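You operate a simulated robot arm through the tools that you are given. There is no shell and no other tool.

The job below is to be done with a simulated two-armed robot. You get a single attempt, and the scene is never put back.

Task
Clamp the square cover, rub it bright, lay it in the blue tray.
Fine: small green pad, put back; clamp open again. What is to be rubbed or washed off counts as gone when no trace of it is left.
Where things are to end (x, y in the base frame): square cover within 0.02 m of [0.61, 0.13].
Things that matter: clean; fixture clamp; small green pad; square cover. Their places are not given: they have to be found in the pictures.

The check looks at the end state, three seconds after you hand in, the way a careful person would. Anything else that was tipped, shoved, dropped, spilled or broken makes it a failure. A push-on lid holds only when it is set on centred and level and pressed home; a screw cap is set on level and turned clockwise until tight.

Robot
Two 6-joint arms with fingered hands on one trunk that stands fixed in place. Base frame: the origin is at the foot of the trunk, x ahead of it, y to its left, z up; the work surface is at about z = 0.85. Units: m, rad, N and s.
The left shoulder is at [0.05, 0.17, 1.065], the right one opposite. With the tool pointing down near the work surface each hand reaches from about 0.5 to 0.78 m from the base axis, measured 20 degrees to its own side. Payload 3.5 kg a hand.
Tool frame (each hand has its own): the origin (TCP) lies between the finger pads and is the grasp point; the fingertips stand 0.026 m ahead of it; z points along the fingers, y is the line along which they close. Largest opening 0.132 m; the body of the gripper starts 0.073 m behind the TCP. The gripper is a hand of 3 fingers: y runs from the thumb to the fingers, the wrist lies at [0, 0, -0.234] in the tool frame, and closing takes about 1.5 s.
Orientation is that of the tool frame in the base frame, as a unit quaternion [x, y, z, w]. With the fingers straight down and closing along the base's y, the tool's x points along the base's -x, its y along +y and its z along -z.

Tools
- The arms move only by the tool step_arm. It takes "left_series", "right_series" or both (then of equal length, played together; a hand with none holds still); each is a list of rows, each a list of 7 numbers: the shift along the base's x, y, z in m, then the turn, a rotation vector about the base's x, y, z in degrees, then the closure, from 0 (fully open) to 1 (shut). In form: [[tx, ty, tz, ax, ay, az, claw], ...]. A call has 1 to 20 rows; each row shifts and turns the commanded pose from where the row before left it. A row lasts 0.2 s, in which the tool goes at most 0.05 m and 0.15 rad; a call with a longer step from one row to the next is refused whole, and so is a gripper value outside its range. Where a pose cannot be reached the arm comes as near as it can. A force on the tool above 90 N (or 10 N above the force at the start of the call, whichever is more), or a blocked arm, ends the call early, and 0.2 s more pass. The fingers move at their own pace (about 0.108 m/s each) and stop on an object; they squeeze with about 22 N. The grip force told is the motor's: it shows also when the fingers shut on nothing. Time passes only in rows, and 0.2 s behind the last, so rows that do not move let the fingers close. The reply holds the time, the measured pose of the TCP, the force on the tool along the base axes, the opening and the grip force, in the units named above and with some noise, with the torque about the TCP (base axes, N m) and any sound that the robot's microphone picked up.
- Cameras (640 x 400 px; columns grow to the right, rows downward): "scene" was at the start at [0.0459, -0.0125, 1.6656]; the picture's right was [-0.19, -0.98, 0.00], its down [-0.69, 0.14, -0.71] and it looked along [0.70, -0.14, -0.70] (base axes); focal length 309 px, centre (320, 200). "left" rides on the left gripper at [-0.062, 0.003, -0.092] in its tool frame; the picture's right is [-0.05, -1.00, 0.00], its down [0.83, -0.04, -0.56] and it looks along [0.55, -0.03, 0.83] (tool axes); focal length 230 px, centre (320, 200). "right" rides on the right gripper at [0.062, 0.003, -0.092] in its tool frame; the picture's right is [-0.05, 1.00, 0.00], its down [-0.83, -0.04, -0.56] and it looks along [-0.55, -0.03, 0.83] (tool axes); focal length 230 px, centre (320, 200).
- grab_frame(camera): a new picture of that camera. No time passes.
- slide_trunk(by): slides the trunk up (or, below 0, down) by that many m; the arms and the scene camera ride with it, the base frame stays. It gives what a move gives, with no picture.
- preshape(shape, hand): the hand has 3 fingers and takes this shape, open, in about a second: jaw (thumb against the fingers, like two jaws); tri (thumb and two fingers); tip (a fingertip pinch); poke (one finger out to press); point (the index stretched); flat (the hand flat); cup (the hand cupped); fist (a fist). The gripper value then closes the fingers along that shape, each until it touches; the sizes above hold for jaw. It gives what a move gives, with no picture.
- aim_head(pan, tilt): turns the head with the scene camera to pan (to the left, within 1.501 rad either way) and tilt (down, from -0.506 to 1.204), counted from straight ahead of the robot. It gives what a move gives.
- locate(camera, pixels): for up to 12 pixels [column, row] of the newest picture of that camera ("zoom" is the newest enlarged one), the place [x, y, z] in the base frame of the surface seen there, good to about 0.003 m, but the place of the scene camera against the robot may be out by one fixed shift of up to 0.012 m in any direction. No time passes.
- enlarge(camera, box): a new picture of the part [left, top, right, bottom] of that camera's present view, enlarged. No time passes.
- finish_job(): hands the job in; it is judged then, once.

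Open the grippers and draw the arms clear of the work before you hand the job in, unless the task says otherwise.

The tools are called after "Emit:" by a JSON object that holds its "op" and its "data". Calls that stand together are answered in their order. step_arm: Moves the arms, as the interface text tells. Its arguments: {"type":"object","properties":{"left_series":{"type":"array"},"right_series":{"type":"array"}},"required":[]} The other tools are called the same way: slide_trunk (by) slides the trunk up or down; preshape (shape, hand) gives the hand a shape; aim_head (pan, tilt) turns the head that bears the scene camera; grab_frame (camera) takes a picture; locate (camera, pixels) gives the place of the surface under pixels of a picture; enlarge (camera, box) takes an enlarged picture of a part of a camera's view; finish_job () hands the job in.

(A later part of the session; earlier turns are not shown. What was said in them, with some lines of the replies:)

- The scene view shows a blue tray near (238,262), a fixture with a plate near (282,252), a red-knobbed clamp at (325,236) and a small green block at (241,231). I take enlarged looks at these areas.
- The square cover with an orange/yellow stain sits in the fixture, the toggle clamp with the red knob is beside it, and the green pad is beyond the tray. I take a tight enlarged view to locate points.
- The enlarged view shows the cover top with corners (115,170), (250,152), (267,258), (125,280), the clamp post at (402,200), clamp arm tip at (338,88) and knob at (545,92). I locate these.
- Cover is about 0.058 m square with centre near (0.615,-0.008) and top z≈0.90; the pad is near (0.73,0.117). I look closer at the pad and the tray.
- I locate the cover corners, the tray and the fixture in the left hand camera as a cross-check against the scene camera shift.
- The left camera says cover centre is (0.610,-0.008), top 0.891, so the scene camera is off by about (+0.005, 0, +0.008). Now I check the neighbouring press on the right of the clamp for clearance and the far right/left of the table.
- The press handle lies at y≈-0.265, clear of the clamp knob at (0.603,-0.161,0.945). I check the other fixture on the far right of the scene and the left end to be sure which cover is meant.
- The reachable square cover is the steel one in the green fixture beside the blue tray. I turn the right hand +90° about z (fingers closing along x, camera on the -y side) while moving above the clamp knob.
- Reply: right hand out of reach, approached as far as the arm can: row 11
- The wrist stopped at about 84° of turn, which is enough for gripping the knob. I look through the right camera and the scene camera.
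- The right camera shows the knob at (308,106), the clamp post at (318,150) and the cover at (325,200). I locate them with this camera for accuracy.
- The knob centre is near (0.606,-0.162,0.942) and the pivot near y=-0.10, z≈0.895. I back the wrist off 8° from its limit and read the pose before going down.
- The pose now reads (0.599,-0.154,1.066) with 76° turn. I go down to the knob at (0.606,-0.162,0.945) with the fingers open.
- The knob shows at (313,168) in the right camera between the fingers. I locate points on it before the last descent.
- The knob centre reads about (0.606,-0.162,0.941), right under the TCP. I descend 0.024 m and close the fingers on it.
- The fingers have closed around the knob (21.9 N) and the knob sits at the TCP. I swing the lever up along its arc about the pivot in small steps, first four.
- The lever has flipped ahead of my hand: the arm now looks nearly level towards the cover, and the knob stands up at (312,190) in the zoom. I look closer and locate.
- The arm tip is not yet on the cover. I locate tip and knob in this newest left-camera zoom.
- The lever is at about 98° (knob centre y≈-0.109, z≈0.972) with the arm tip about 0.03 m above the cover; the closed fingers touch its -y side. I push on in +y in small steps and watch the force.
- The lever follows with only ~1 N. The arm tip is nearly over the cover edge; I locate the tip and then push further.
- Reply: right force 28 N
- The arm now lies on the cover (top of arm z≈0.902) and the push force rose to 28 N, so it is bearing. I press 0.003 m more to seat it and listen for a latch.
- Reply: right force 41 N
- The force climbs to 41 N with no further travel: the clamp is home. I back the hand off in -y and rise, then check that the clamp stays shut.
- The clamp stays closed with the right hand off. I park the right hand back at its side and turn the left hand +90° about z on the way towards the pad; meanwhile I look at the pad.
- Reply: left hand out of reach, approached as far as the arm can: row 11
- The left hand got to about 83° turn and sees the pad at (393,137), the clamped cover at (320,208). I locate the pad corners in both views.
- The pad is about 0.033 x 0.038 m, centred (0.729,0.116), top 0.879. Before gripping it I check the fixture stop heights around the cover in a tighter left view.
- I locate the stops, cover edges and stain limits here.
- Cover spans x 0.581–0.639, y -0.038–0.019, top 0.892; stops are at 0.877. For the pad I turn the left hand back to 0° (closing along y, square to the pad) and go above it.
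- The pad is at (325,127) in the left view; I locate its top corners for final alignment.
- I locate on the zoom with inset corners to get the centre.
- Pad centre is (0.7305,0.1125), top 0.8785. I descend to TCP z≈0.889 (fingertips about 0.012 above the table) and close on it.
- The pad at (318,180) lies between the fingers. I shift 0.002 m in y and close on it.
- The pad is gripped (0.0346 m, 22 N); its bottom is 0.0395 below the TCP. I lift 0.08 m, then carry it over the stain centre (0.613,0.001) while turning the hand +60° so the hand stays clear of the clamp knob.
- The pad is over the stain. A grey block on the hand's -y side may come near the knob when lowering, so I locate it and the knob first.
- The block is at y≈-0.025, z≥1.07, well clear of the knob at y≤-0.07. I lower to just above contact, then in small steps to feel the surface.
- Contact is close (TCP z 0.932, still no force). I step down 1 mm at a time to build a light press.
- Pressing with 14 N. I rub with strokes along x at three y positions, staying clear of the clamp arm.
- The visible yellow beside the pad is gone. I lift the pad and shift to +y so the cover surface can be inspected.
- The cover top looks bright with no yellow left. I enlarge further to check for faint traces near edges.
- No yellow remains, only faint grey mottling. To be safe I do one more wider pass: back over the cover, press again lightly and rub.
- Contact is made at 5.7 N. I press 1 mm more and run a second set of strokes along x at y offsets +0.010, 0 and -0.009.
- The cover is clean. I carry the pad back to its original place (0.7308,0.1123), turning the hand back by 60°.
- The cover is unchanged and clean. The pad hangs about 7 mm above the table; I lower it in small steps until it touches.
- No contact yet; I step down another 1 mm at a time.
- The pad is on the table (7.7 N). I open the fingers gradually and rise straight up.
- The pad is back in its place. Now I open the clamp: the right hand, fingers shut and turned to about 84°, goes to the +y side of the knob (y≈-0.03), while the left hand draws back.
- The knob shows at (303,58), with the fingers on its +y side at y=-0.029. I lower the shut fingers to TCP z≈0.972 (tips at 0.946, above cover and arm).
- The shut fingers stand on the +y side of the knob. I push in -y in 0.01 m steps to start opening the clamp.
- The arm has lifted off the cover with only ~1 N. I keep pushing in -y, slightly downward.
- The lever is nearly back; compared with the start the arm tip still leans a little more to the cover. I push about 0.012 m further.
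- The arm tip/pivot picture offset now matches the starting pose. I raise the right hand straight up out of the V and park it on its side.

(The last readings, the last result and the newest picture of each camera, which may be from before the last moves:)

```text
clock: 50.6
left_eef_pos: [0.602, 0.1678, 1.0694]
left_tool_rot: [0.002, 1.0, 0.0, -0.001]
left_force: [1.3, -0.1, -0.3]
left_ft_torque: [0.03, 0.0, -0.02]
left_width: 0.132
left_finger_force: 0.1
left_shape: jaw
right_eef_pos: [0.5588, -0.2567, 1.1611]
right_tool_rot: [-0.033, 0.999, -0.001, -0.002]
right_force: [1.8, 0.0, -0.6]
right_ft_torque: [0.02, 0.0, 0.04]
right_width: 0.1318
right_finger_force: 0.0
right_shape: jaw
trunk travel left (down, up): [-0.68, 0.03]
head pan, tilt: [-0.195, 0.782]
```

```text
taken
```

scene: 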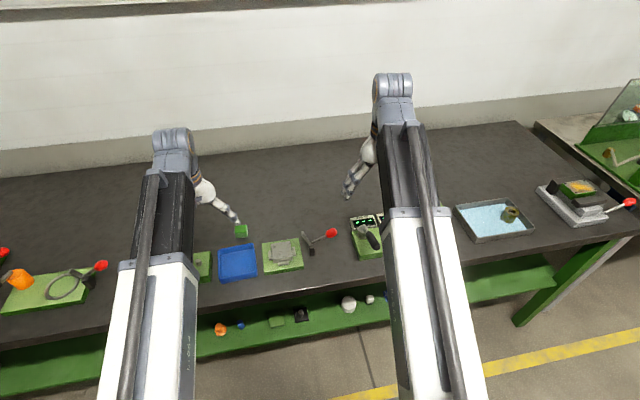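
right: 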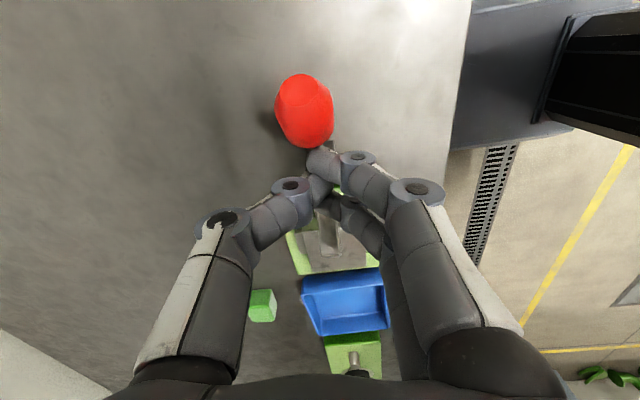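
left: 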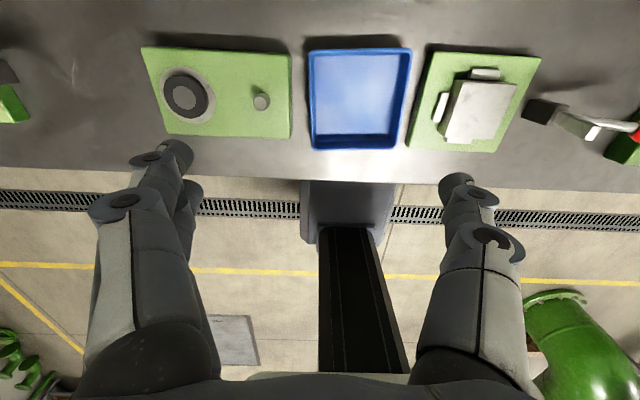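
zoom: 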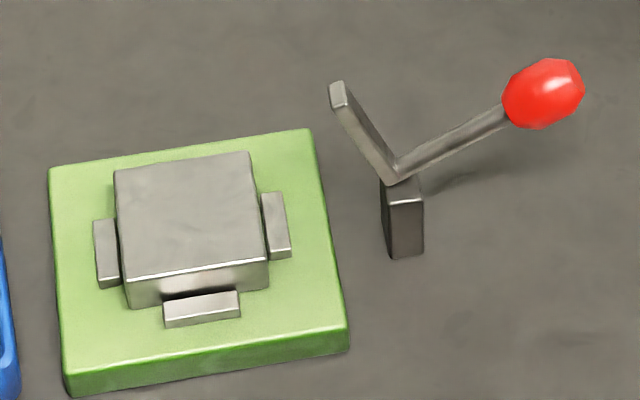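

The clamp stands exactly as at the start, and the cover is bright. Now the left hand goes over the cover turned -90° (closing along x, so the fingers avoid the open clamp arm), staying high at first.

Emit:
{"op": "step_arm", "data": {"left_series": [[0.0007, -0.01614, -0.003, 0, 0, -8.18, 0], [0.0007, -0.01614, -0.003, 0, 0, -8.18, 0], [0.0007, -0.01614, -0.003, 0, 0, -8.18, 0], [0.0007, -0.01614, -0.003, 0, 0, -8.18, 0], [0.0007, -0.01614, -0.003, 0, 0, -8.18, 0], [0.0007, -0.01614, -0.003, 0, 0, -8.18, 0], [0.0007, -0.01614, -0.003, 0, 0, -8.18, 0], [0.0007, -0.01614, -0.003, 0, 0, -8.18, 0], [0.0007, -0.01614, -0.003, 0, 0, -8.18, 0], [0.0007, -0.01614, -0.003, 0, 0, -8.18, 0], [0.0007, -0.01614, -0.003, 0, 0, -8.18, 0]]}}

Emit:
{"op": "grab_frame", "data": {"camera": "left"}}

Emit:
{"op": "enlarge", "data": {"camera": "scene", "box": [220, 160, 360, 270]}}

```text
clock: 53.0
left_eef_pos: [0.6081, -0.0085, 1.0359]
left_tool_rot: [0.709, 0.705, 0.001, -0.001]
left_force: [0.6, 0.3, 0.1]
left_ft_torque: [0.02, -0.04, 0.02]
left_width: 0.1318
left_finger_force: 0.1
left_shape: jaw
right_eef_pos: [0.5584, -0.254, 1.1626]
right_tool_rot: [-0.035, 0.999, 0.0, 0.0]
right_force: [0.7, -0.1, 0.1]
right_ft_torque: [0.02, -0.01, -0.03]
right_width: 0.132
right_finger_force: 0.2
right_shape: jaw
trunk travel left (down, up): [-0.68, 0.03]
head pan, tilt: [-0.195, 0.782]
```

```text
taken
```

left: 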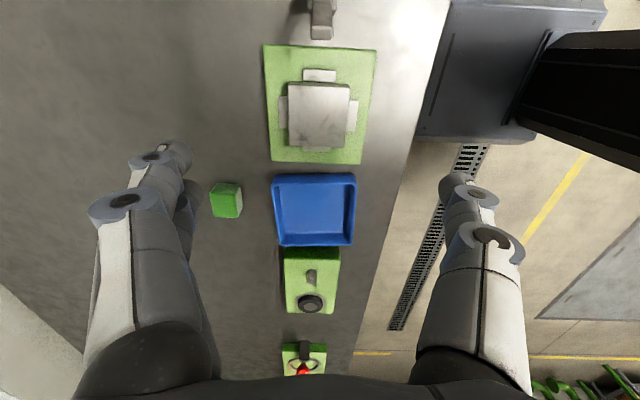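

```text
3.64 times, centred on (290, 215) of scene
```

zoom: 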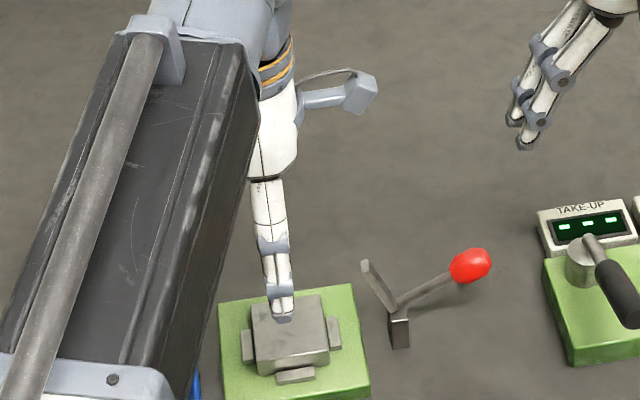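

The -90° pose is exact and I see the hand's camera block at (358,92) on the -y side. I locate its lower edge and the clamp arm tip to check clearance when lowering by 0.13 m.

Emit:
{"op": "locate", "data": {"camera": "zoom", "pixels": [[358, 100], [350, 112], [365, 108], [372, 95], [345, 85], [366, 264], [372, 275], [380, 290], [325, 100]]}}

Emit:
{"op": "locate", "data": {"camera": "left", "pixels": [[289, 84], [349, 86], [348, 145], [289, 146], [319, 115], [320, 76], [284, 110], [354, 115], [321, 30]]}}

```text
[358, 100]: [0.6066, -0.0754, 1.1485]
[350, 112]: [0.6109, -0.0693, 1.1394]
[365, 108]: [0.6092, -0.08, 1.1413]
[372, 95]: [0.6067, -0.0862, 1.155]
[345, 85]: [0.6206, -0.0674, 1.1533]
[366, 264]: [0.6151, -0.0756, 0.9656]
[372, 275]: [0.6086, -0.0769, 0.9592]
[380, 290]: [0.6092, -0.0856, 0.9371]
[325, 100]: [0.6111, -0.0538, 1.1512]
```

```text
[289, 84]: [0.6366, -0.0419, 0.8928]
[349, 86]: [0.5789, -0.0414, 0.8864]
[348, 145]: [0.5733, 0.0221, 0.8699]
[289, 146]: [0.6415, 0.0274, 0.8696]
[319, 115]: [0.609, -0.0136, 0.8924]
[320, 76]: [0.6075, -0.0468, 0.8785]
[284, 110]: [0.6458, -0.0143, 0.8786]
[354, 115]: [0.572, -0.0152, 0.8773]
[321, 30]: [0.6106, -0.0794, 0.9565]
```

Camera block bottom will be about 1.00 at grasp height, 0.04 above the clamp arm tip: clear. I pre-close the fingers to about 0.075 m opening in the air and check fingertip height through the camera.

Emit:
{"op": "step_arm", "data": {"left_series": [[0.001, -0.001, -0.02, 0, 0, 0, 0.42], [0, 0, -0.02, 0, 0, 0, 0.42], [0, 0, 0, 0, 0, 0, 0.42], [0, 0, 0, 0, 0, 0, 0.42], [0, 0, 0, 0, 0, 0, 0.42]]}}

Emit:
{"op": "grab_frame", "data": {"camera": "left"}}

Emit:
{"op": "enlarge", "data": {"camera": "scene", "box": [250, 200, 340, 270]}}

```text
clock: 54.2
left_eef_pos: [0.6094, -0.0094, 0.9981]
left_tool_rot: [0.708, 0.706, 0.001, 0.0]
left_force: [-0.7, 0.0, 0.4]
left_ft_torque: [0.01, 0.01, 0.03]
left_width: 0.0772
left_finger_force: 0.2
left_shape: jaw
right_eef_pos: [0.5601, -0.2571, 1.1618]
right_tool_rot: [-0.036, 0.999, 0.0, -0.001]
right_force: [0.2, -0.3, -0.9]
right_ft_torque: [-0.01, -0.01, -0.03]
right_width: 0.132
right_finger_force: 0.1
right_shape: jaw
trunk travel left (down, up): [-0.68, 0.03]
head pan, tilt: [-0.195, 0.782]
```

```text
taken
```

left: 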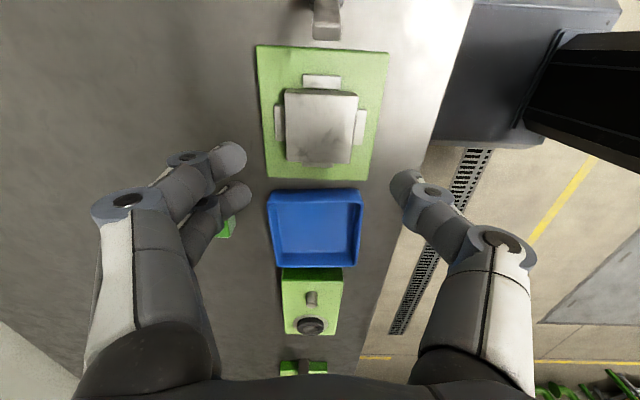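

```text
5.71 times, centred on (295, 235) of scene
```

zoom: 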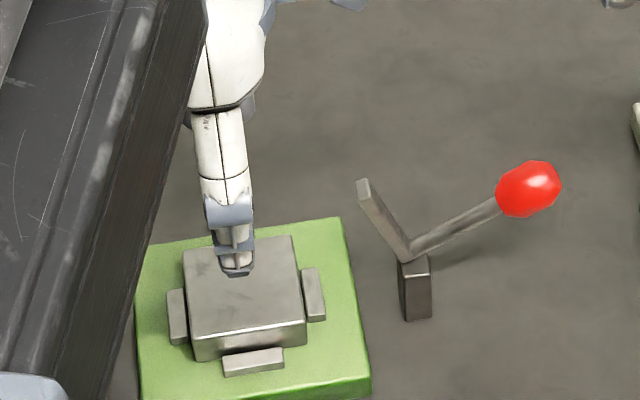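

I locate the fingertips in the left view and the thumb tip in the scene zoom.

Emit:
{"op": "locate", "data": {"camera": "left", "pixels": [[235, 158], [243, 158], [240, 194], [248, 194], [398, 185], [393, 190], [404, 175], [320, 125], [290, 92], [353, 94]]}}

Emit:
{"op": "locate", "data": {"camera": "zoom", "pixels": [[237, 272], [237, 262], [237, 248], [232, 215]]}}

```text
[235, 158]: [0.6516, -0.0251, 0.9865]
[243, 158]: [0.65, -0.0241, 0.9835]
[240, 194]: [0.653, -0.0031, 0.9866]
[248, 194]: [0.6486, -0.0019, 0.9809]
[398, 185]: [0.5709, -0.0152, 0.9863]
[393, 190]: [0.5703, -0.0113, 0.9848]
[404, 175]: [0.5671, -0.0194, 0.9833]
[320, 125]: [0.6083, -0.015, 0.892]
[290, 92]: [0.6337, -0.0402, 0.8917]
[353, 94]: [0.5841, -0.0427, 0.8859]
```

```text
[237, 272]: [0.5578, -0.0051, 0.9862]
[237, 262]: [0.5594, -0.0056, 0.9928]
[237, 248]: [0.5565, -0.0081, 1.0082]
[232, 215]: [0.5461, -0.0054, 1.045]
```

Fingertips are ~0.025 below the TCP and straddle the cover with ~9 mm clearance each side. I descend to TCP z≈0.906 so the tips sit just above the 0.877 stops.

Emit:
{"op": "step_arm", "data": {"left_series": [[0, 0, -0.025, 0, 0, 0, 0.42], [0, 0, -0.025, 0, 0, 0, 0.42], [0, 0, -0.02, 0, 0, 0, 0.42], [0, 0, -0.012, 0, 0, 0, 0.42], [0, 0, -0.008, 0, 0, 0, 0.42], [0, 0, 0, 0, 0, 0, 0.42]]}}

Emit:
{"op": "grab_frame", "data": {"camera": "left"}}

Emit:
{"op": "enlarge", "data": {"camera": "scene", "box": [250, 215, 330, 275]}}

```text
clock: 55.6
left_eef_pos: [0.6101, -0.0089, 0.9066]
left_tool_rot: [0.708, 0.706, 0.001, 0.0]
left_force: [0.0, -0.2, 1.3]
left_ft_torque: [0.03, 0.0, 0.01]
left_width: 0.077
left_finger_force: 0.0
left_shape: jaw
right_eef_pos: [0.5586, -0.2552, 1.1618]
right_tool_rot: [-0.036, 0.999, 0.0, -0.001]
right_force: [0.0, 0.3, 0.1]
right_ft_torque: [0.01, 0.01, -0.02]
right_width: 0.1321
right_finger_force: 0.0
right_shape: jaw
trunk travel left (down, up): [-0.68, 0.03]
head pan, tilt: [-0.195, 0.782]
```

```text
taken
```

left: 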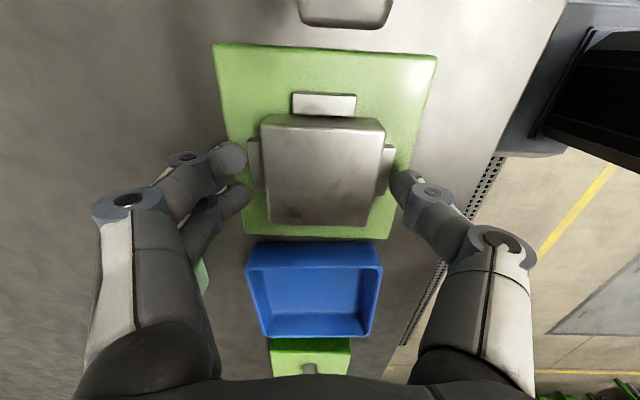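

```text
6.67 times, centred on (290, 245) of scene
```

zoom: 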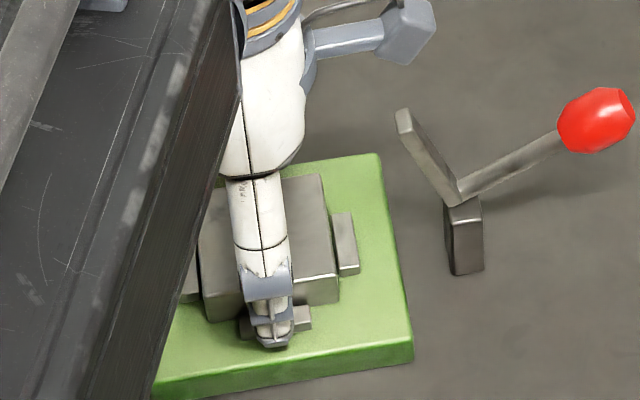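

The fingertips straddle the cover just above the stops with no contact force. I close on the cover.

Emit:
{"op": "step_arm", "data": {"left_series": [[0, 0, 0, 0, 0, 0, 0.55], [0, 0, 0, 0, 0, 0, 0.7], [0, 0, 0, 0, 0, 0, 1], [0, 0, 0, 0, 0, 0, 1], [0, 0, 0, 0, 0, 0, 1], [0, 0, 0, 0, 0, 0, 1]]}}

Emit:
{"op": "grab_frame", "data": {"camera": "left"}}

Emit:
{"op": "enlarge", "data": {"camera": "scene", "box": [250, 215, 330, 275]}}

```text
clock: 57.0
left_eef_pos: [0.6101, -0.0085, 0.906]
left_tool_rot: [0.709, 0.706, 0.0, -0.001]
left_force: [-0.6, -0.7, 0.1]
left_ft_torque: [0.0, 0.0, 0.0]
left_width: 0.0539
left_finger_force: 22.3
left_shape: jaw
right_eef_pos: [0.5585, -0.2562, 1.1607]
right_tool_rot: [-0.036, 0.999, 0.0, -0.001]
right_force: [0.1, -0.3, 0.2]
right_ft_torque: [-0.02, -0.01, -0.01]
right_width: 0.1319
right_finger_force: 0.0
right_shape: jaw
trunk travel left (down, up): [-0.68, 0.03]
head pan, tilt: [-0.195, 0.782]
```

```text
taken
```

left: 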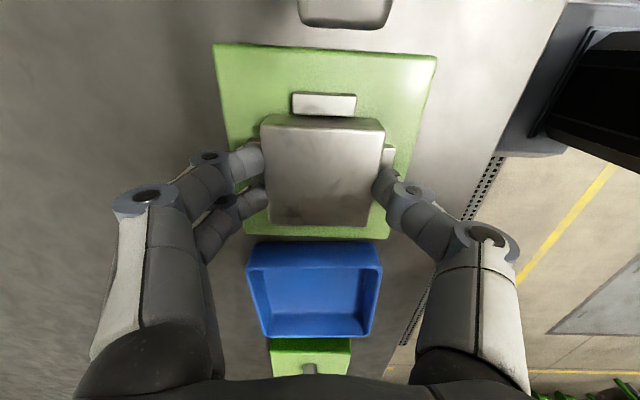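

```text
6.67 times, centred on (290, 245) of scene
```

zoom: 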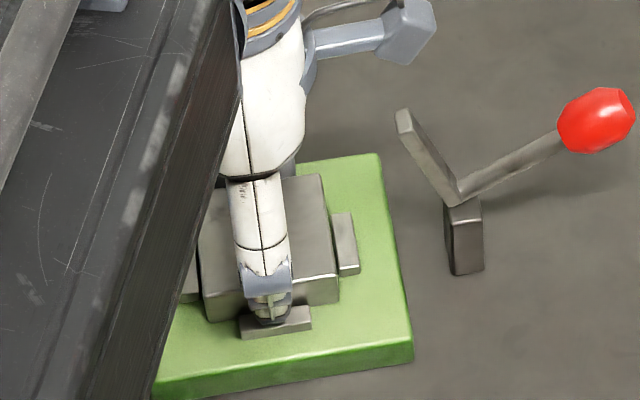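

The cover is gripped (22 N, 0.054 m). I lift a little and check that it comes along level.

Emit:
{"op": "step_arm", "data": {"left_series": [[0, 0, 0.005, 0, 0, 0, 1], [0, 0, 0.01, 0, 0, 0, 1], [0, 0, 0.015, 0, 0, 0, 1], [0, 0, 0.015, 0, 0, 0, 1]]}}

Emit:
{"op": "grab_frame", "data": {"camera": "left"}}

Emit:
{"op": "enlarge", "data": {"camera": "scene", "box": [250, 205, 330, 265]}}

```text
clock: 58.0
left_eef_pos: [0.6103, -0.0095, 0.9538]
left_tool_rot: [0.709, 0.706, 0.0, 0.0]
left_force: [0.3, -0.6, -3.2]
left_ft_torque: [0.04, -0.03, -0.02]
left_width: 0.0536
left_finger_force: 21.9
left_shape: jaw
right_eef_pos: [0.5594, -0.2558, 1.1624]
right_tool_rot: [-0.035, 0.999, 0.0, -0.001]
right_force: [-0.3, -0.2, -0.2]
right_ft_torque: [0.0, -0.05, -0.01]
right_width: 0.1318
right_finger_force: 0.2
right_shape: jaw
trunk travel left (down, up): [-0.68, 0.03]
head pan, tilt: [-0.195, 0.782]
```

```text
taken
```

left: 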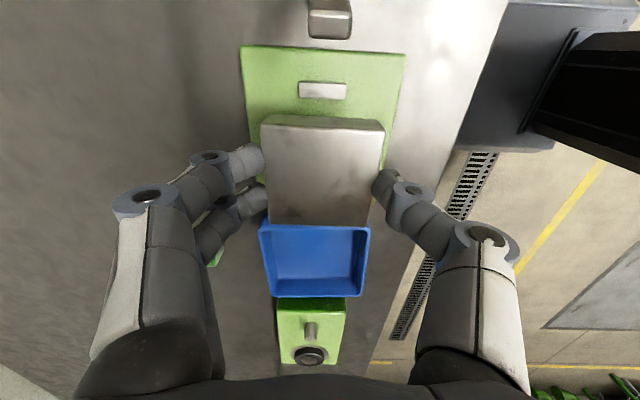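

```text
6.67 times, centred on (290, 235) of scene
```

zoom: 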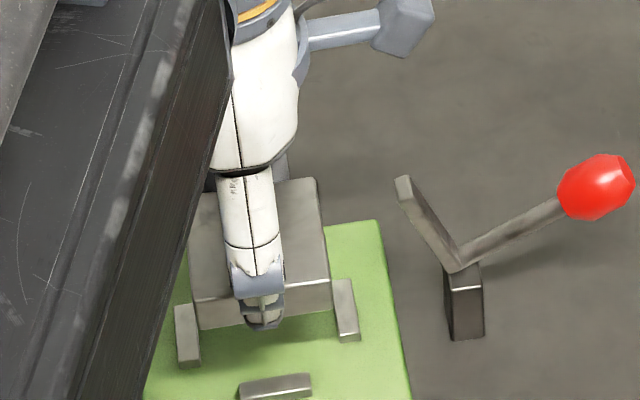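

The cover is held level (about 3 N). I carry it over the tray to (0.61,0.13), turning the hand +5.6° to stay within wrist reach.

Emit:
{"op": "step_arm", "data": {"left_series": [[0, 0, 0.006, 0, 0, 0, 1], [0, 0.01744, 0, 0, 0, 0.7, 1], [0, 0.01744, 0, 0, 0, 0.7, 1], [0, 0.01744, 0, 0, 0, 0.7, 1], [0, 0.01744, 0, 0, 0, 0.7, 1], [0, 0.01744, 0, 0, 0, 0.7, 1], [0, 0.01744, 0, 0, 0, 0.7, 1], [0, 0.01744, 0, 0, 0, 0.7, 1], [0, 0.01744, 0, 0, 0, 0.7, 1], [0, 0, 0, 0, 0, 0, 1]]}}

Emit:
{"op": "grab_frame", "data": {"camera": "left"}}

Emit:
{"op": "grab_frame", "data": {"camera": "scene"}}

```text
clock: 60.2
left_eef_pos: [0.611, 0.1312, 0.9581]
left_tool_rot: [0.673, 0.74, 0.0, -0.001]
left_force: [0.2, 0.2, -3.0]
left_ft_torque: [0.0, -0.03, 0.01]
left_width: 0.0537
left_finger_force: 21.7
left_shape: jaw
right_eef_pos: [0.5584, -0.2558, 1.1616]
right_tool_rot: [-0.036, 0.999, -0.001, 0.0]
right_force: [-0.6, -0.5, -0.7]
right_ft_torque: [-0.03, 0.0, 0.0]
right_width: 0.1317
right_finger_force: 0.0
right_shape: jaw
trunk travel left (down, up): [-0.68, 0.03]
head pan, tilt: [-0.195, 0.782]
```

```text
taken
```

left: 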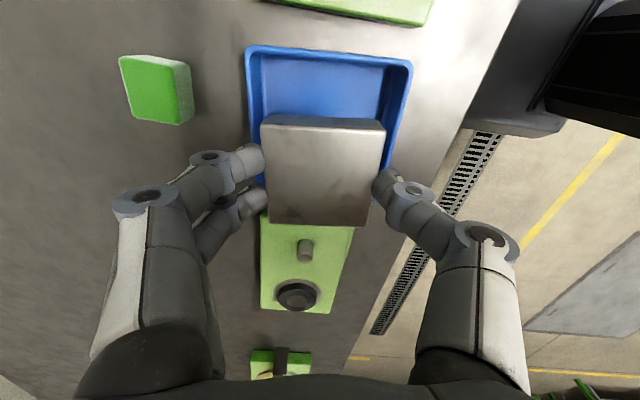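

```text
taken
```

scene: 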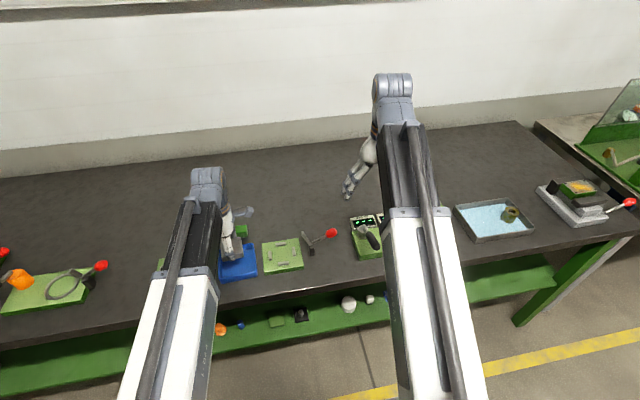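

The cover hangs over the tray. I check whether the slanted finger segments will clear the tray walls: locating finger joints, tips and tray rim.

Emit:
{"op": "locate", "data": {"camera": "left", "pixels": [[210, 156], [228, 200], [240, 158], [255, 160], [412, 190], [396, 186], [383, 182], [252, 60], [410, 68], [395, 140], [250, 110], [323, 170]]}}

Emit:
{"op": "enlarge", "data": {"camera": "scene", "box": [200, 200, 280, 290]}}

Emit:
{"op": "enlarge", "data": {"camera": "left", "box": [200, 20, 440, 240]}}

```text
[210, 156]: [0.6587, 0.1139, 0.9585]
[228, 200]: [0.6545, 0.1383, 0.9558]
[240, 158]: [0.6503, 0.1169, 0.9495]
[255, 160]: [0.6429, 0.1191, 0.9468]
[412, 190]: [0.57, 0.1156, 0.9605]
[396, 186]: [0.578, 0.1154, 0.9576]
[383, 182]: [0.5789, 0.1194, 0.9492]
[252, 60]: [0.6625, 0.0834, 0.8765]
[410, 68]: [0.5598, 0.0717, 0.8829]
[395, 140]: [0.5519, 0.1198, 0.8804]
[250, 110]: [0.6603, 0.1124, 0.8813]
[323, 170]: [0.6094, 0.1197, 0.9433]
```

```text
4.44 times, centred on (240, 245) of scene
```

zoom: 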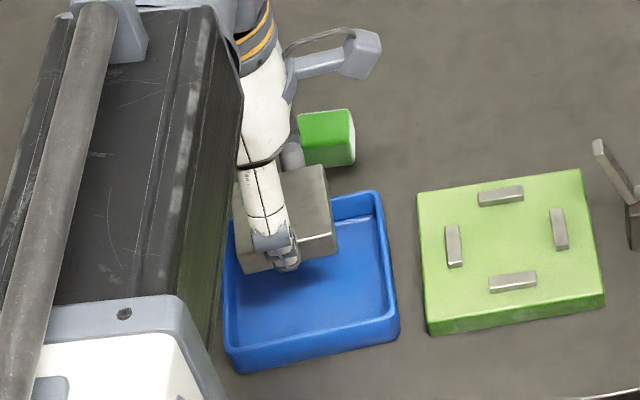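

```text
1.82 times, centred on (320, 130) of left
```

zoom: 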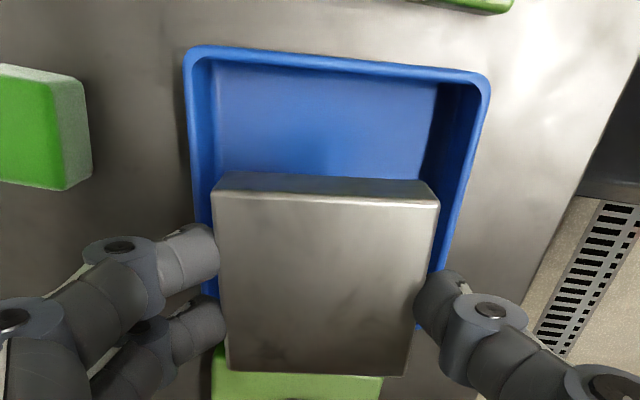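

The finger joints at x≈0.66 and 0.568 will come close to the tray rims (x≈0.657 and 0.557, z≈0.88) before the cover touches the floor. I lower part way, centring on the tray, and look again.

Emit:
{"op": "step_arm", "data": {"left_series": [[-0.003, -0.001, -0.02, 0, 0, 0, 1], [0, 0, -0.015, 0, 0, 0, 1], [0, 0, -0.01, 0, 0, 0, 1]]}}

Emit:
{"op": "grab_frame", "data": {"camera": "left"}}

Emit:
{"op": "enlarge", "data": {"camera": "left", "box": [200, 20, 440, 240]}}

Emit:
{"op": "enlarge", "data": {"camera": "scene", "box": [210, 225, 270, 285]}}

```text
clock: 61.0
left_eef_pos: [0.6078, 0.1293, 0.9133]
left_tool_rot: [0.673, 0.74, 0.001, -0.001]
left_force: [0.0, -0.4, -3.0]
left_ft_torque: [-0.01, -0.03, -0.04]
left_width: 0.0538
left_finger_force: 22.1
left_shape: jaw
right_eef_pos: [0.5589, -0.2552, 1.1601]
right_tool_rot: [-0.036, 0.999, 0.0, 0.0]
right_force: [-0.7, -0.7, 0.0]
right_ft_torque: [0.0, 0.01, 0.03]
right_width: 0.1318
right_finger_force: 0.0
right_shape: jaw
trunk travel left (down, up): [-0.68, 0.03]
head pan, tilt: [-0.195, 0.782]
```

```text
taken
```

left: 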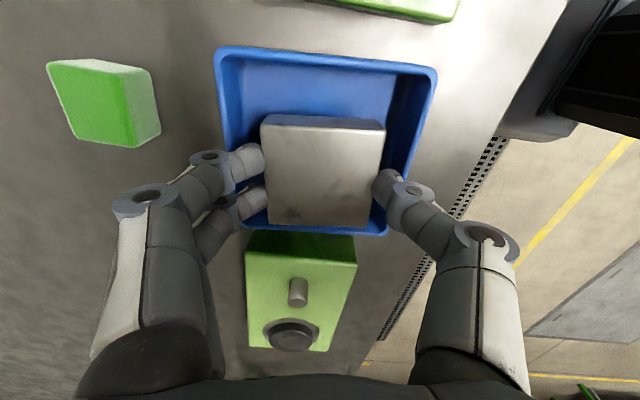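

```text
1.82 times, centred on (320, 130) of left
```

zoom: 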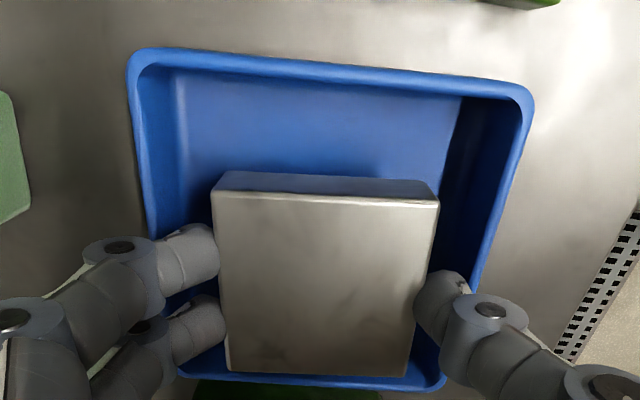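

```text
6.67 times, centred on (240, 255) of scene
```

zoom: 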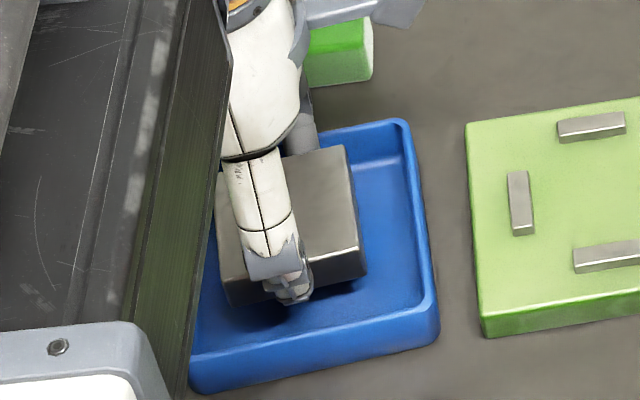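

I locate the thumb segment and near rim in the scene zoom to judge the remaining clearance.

Emit:
{"op": "locate", "data": {"camera": "zoom", "pixels": [[270, 268], [262, 285], [285, 285], [295, 298], [265, 240], [300, 350], [310, 338], [400, 310], [330, 285], [300, 270]]}}

Emit:
{"op": "locate", "data": {"camera": "left", "pixels": [[205, 150], [210, 158], [240, 158], [196, 156], [412, 190], [425, 192], [396, 186], [225, 130], [222, 100], [405, 150], [415, 120], [228, 70]]}}

```text
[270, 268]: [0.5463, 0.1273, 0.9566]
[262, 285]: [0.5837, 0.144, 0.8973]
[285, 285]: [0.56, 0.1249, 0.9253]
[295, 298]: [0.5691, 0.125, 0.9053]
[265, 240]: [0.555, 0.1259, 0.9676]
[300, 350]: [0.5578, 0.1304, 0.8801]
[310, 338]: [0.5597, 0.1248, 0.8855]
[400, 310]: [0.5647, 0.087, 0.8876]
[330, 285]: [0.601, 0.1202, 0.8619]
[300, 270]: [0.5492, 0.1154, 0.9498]
```

```text
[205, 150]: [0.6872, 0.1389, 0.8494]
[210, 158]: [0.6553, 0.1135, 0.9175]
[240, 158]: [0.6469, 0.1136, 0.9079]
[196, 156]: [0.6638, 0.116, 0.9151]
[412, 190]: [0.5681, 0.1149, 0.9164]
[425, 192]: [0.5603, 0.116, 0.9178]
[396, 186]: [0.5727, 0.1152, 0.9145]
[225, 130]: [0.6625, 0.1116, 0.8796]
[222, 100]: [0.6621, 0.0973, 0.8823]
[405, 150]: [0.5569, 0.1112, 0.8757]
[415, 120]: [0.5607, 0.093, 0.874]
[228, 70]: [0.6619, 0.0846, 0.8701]
```

The thumb outline clears the near rim by about 4 mm and the fingers the far rim by about 2 mm at floor height. I lower further slowly with a 1 mm shift to -x, watching the force.

Emit:
{"op": "step_arm", "data": {"left_series": [[-0.001, 0, -0.004, 0, 0, 0, 1], [0, 0, -0.004, 0, 0, 0, 1], [0, 0, -0.003, 0, 0, 0, 1], [0, 0, -0.003, 0, 0, 0, 1]]}}

Emit:
{"op": "grab_frame", "data": {"camera": "left"}}

Emit:
{"op": "enlarge", "data": {"camera": "scene", "box": [210, 225, 270, 285]}}

```text
clock: 62.0
left_eef_pos: [0.6062, 0.1286, 0.8981]
left_tool_rot: [0.672, 0.74, 0.0, -0.001]
left_force: [-0.1, 0.9, -3.5]
left_ft_torque: [0.01, 0.03, 0.04]
left_width: 0.0538
left_finger_force: 21.9
left_shape: jaw
right_eef_pos: [0.559, -0.2559, 1.1606]
right_tool_rot: [-0.036, 0.999, 0.0, -0.001]
right_force: [-0.1, 0.4, -0.3]
right_ft_torque: [0.03, 0.02, 0.01]
right_width: 0.1318
right_finger_force: 0.1
right_shape: jaw
trunk travel left (down, up): [-0.68, 0.03]
head pan, tilt: [-0.195, 0.782]
```

```text
taken
```

left: 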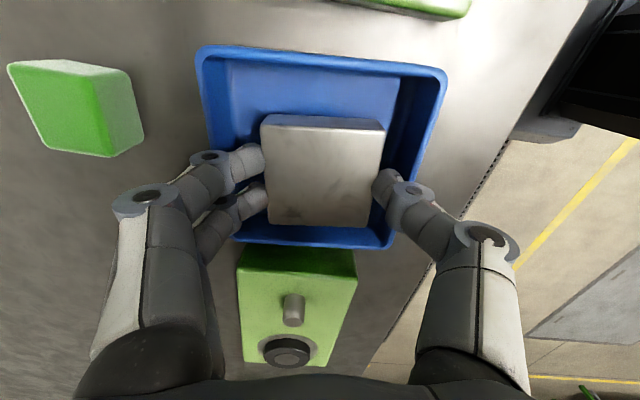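

```text
6.67 times, centred on (240, 255) of scene
```

zoom: 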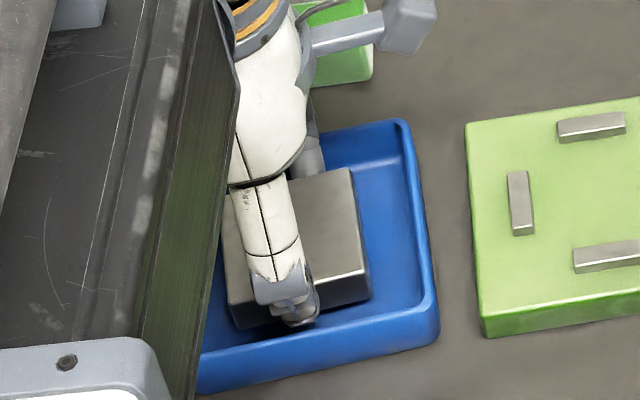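

No contact yet (force still just the weight). I continue down in 2 mm and 1 mm steps until the cover touches the tray floor.

Emit:
{"op": "step_arm", "data": {"left_series": [[0.001, 0.001, -0.002, 0, 0, 0, 1], [0, 0, -0.002, 0, 0, 0, 1], [0, 0, -0.001, 0, 0, 0, 1]]}}

```text
clock: 62.8
left_eef_pos: [0.6061, 0.1301, 0.8933]
left_tool_rot: [0.673, 0.74, 0.001, -0.001]
left_force: [0.5, -0.4, -3.3]
left_ft_torque: [-0.03, 0.03, 0.01]
left_width: 0.0535
left_finger_force: 21.9
left_shape: jaw
right_eef_pos: [0.5581, -0.2552, 1.1612]
right_tool_rot: [-0.036, 0.999, 0.0, -0.001]
right_force: [0.6, 0.3, 0.6]
right_ft_torque: [0.04, -0.03, 0.0]
right_width: 0.132
right_finger_force: 0.0
right_shape: jaw
trunk travel left (down, up): [-0.68, 0.03]
head pan, tilt: [-0.195, 0.782]
```

Still only the weight is felt at TCP z 0.893. I go down by 1 mm steps.

Emit:
{"op": "step_arm", "data": {"left_series": [[0.001, 0, -0.001, 0, 0, 0, 1], [0, 0, -0.001, 0, 0, 0, 1], [0, 0, -0.001, 0, 0, 0, 1]]}}

Emit:
{"op": "grab_frame", "data": {"camera": "left"}}

```text
clock: 63.6
left_eef_pos: [0.609, 0.1304, 0.8905]
left_tool_rot: [0.673, 0.739, 0.001, 0.0]
left_force: [-0.4, -0.1, -3.3]
left_ft_torque: [0.01, 0.01, 0.01]
left_width: 0.0536
left_finger_force: 21.9
left_shape: jaw
right_eef_pos: [0.559, -0.2554, 1.1612]
right_tool_rot: [-0.036, 0.999, -0.001, -0.001]
right_force: [0.7, 1.3, 0.6]
right_ft_torque: [-0.03, -0.01, 0.01]
right_width: 0.1319
right_finger_force: 0.1
right_shape: jaw
trunk travel left (down, up): [-0.68, 0.03]
head pan, tilt: [-0.195, 0.782]
```

```text
taken
```

left: 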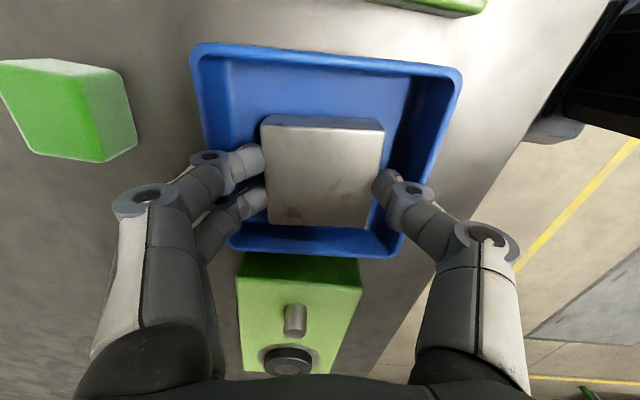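

Still free; the far finger joint at (207,157) is near the rim, so I ease 1 mm towards -x and keep lowering.

Emit:
{"op": "step_arm", "data": {"left_series": [[-0.001, 0, -0.001, 0, 0, 0, 1], [0, 0, -0.001, 0, 0, 0, 1]]}}

```text
clock: 64.2
left_eef_pos: [0.6074, 0.1286, 0.8901]
left_tool_rot: [0.673, 0.74, 0.001, 0.0]
left_force: [0.7, 0.5, 3.8]
left_ft_torque: [0.02, -0.01, -0.02]
left_width: 0.0537
left_finger_force: 21.7
left_shape: jaw
right_eef_pos: [0.5581, -0.2548, 1.1625]
right_tool_rot: [-0.035, 0.999, 0.0, -0.001]
right_force: [-0.1, 0.3, -0.7]
right_ft_torque: [0.02, 0.0, 0.03]
right_width: 0.132
right_finger_force: 0.1
right_shape: jaw
trunk travel left (down, up): [-0.68, 0.03]
head pan, tilt: [-0.195, 0.782]
```

The force swung from -3.3 to +3.8 N: the cover rests on the tray floor. I open the fingers only slightly (about 2 mm a side) to stay off the rim, then rise before opening further.

Emit:
{"op": "step_arm", "data": {"left_series": [[0, 0, 0, 0, 0, 0, 0.575], [0, 0, 0, 0, 0, 0, 0.565], [0, 0, 0.001, 0, 0, 0, 0.56], [0, 0, 0.003, 0, 0, 0, 0.56], [0, 0, 0.004, 0, 0, 0, 0.55], [0, 0, 0.006, 0, 0, 0, 0.53]]}}

Emit:
{"op": "grab_frame", "data": {"camera": "left"}}

Emit:
{"op": "enlarge", "data": {"camera": "scene", "box": [210, 225, 270, 285]}}

```text
clock: 65.6
left_eef_pos: [0.6062, 0.1313, 0.9032]
left_tool_rot: [0.673, 0.739, 0.001, -0.001]
left_force: [-0.1, -0.6, 0.1]
left_ft_torque: [-0.02, -0.01, 0.01]
left_width: 0.0615
left_finger_force: 0.0
left_shape: jaw
right_eef_pos: [0.5583, -0.2555, 1.1611]
right_tool_rot: [-0.035, 0.999, 0.0, -0.001]
right_force: [-0.2, 0.3, 0.3]
right_ft_torque: [0.04, -0.01, 0.0]
right_width: 0.1321
right_finger_force: 0.1
right_shape: jaw
trunk travel left (down, up): [-0.68, 0.03]
head pan, tilt: [-0.195, 0.782]
```

```text
taken
```

left: 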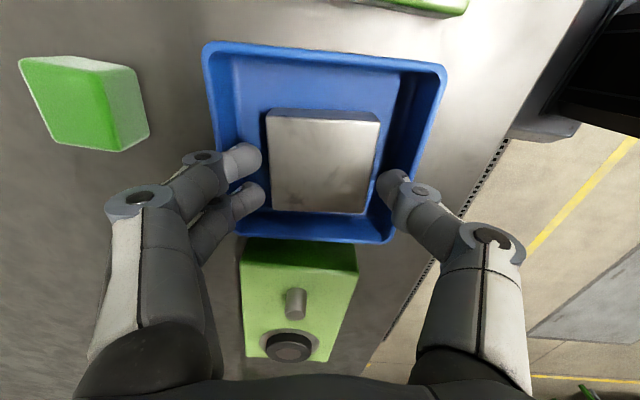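

```text
6.67 times, centred on (240, 255) of scene
```

zoom: 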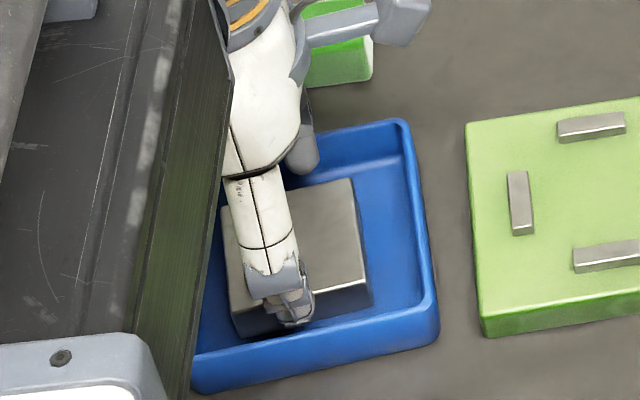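

The cover has stayed on the tray floor. I rise straight up, then turn the hand back and draw it to its starting area with fingers open.

Emit:
{"op": "step_arm", "data": {"left_series": [[0, 0, 0.02, 0, 0, 0, 0.5], [0, 0, 0.03, 0, 0, 0, 0.4], [0, 0, 0.04, 0, 0, 0, 0.2], [0, 0, 0.04, 0, 0, 0, 0], [-0.006, 0.003, 0.015, 0, 0, 7.6, 0], [-0.006, 0.003, 0.015, 0, 0, 7.6, 0], [-0.006, 0.003, 0.015, 0, 0, 7.6, 0], [-0.006, 0.003, 0.015, 0, 0, 7.6, 0], [-0.006, 0.003, 0.015, 0, 0, 7.6, 0], [-0.006, 0.003, 0.015, 0, 0, 7.6, 0], [-0.006, 0.003, 0.015, 0, 0, 7.6, 0], [-0.006, 0.003, 0.015, 0, 0, 7.6, 0], [-0.006, 0.003, 0.015, 0, 0, 7.6, 0], [-0.006, 0.003, 0.015, 0, 0, 7.6, 0], [-0.006, 0.003, 0.01, 0, 0, 7.6, 0]]}}

Emit:
{"op": "grab_frame", "data": {"camera": "scene"}}

Emit:
{"op": "enlarge", "data": {"camera": "scene", "box": [200, 215, 350, 290]}}

Emit:
{"op": "grab_frame", "data": {"camera": "left"}}

```text
clock: 68.8
left_eef_pos: [0.5419, 0.1622, 1.1921]
left_tool_rot: [0.008, 1.0, 0.0, 0.001]
left_force: [-0.2, 0.5, -0.3]
left_ft_torque: [-0.02, 0.01, -0.01]
left_width: 0.1318
left_finger_force: 0.1
left_shape: jaw
right_eef_pos: [0.5582, -0.2557, 1.1618]
right_tool_rot: [-0.036, 0.999, 0.001, -0.001]
right_force: [0.0, -0.1, -0.7]
right_ft_torque: [0.06, 0.0, -0.01]
right_width: 0.1319
right_finger_force: 0.1
right_shape: jaw
trunk travel left (down, up): [-0.68, 0.03]
head pan, tilt: [-0.195, 0.782]
```

```text
taken
```

scene: 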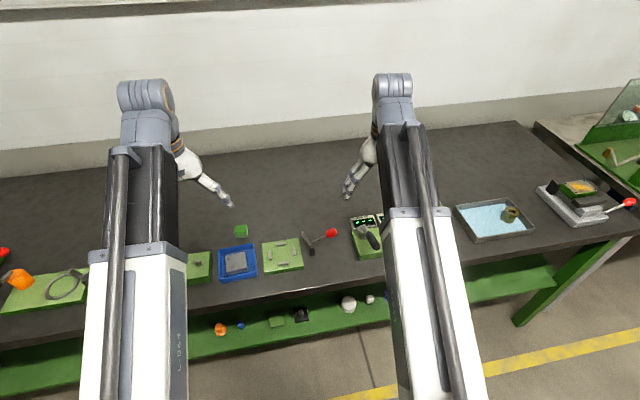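

```text
4.27 times, centred on (275, 252) of scene
```

zoom: 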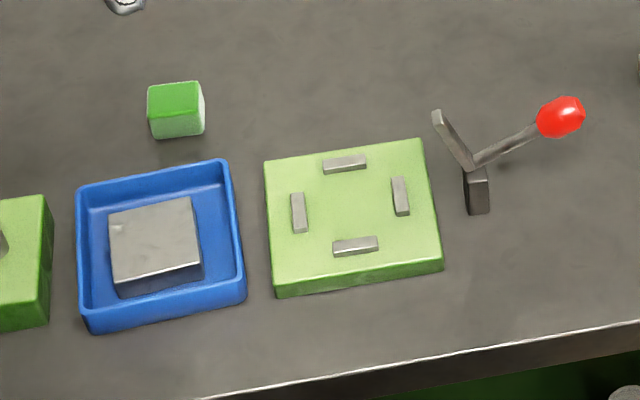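

```text
taken
```

left: 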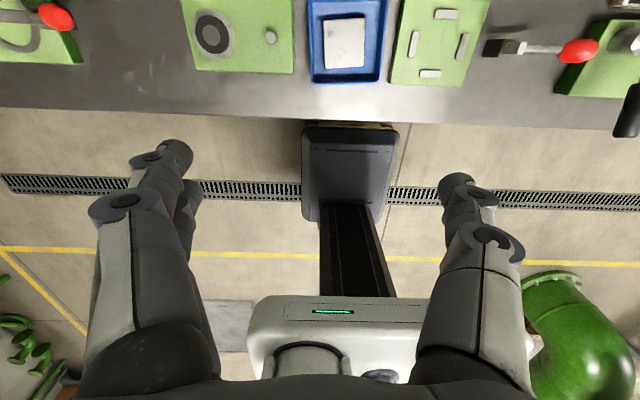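

The cover lies in the tray, the pad and clamp look as at the start. I check the cover's surface and centre position closely.

Emit:
{"op": "enlarge", "data": {"camera": "scene", "box": [215, 242, 260, 284]}}

Emit:
{"op": "locate", "data": {"camera": "left", "pixels": [[326, 22], [362, 20], [363, 66], [327, 67], [344, 44]]}}

Emit:
{"op": "locate", "data": {"camera": "zoom", "pixels": [[320, 200], [220, 120], [395, 100], [410, 225], [225, 260]]}}

```text
9.52 times, centred on (238, 263) of scene
```

zoom: 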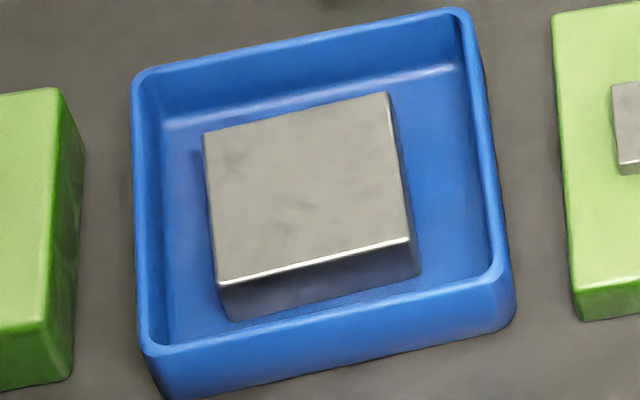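

```text
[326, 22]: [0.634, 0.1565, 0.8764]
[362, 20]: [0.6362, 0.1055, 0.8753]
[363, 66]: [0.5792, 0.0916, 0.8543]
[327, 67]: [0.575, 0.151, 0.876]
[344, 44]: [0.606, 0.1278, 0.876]
```

```text
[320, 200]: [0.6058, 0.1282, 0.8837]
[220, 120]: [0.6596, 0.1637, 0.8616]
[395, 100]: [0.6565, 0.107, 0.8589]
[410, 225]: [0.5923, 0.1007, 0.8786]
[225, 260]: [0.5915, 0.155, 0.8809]
```

The cover is flat in the tray with its centre near (0.607,0.129), no yellow left on it. The pad is back in place, the clamp is open, and both hands are open and clear. I hand the job in.

Emit:
{"op": "finish_job", "data": {}}

```text
The job is handed in.
```

The square cover was clamped, rubbed bright and laid in the blue tray, and the job is handed in. I haven't seen the verdict of the check.

- **Cover:** it lies flat in the tray with its centre at about (0.607, 0.129), about 3 mm from the target. No yellow showed in the enlarged pictures after two rubbing passes. A faint grey mottling looks the same before and after the second pass, so I took it for the metal's own texture.
- **Small green pad:** back on its starting spot; the pictures before and after match closely.
- **Fixture clamp:** open again, in the same position as at the start.
- **Arms:** both hands are open and drawn clear of the work. I saw nothing else moved or tipped.
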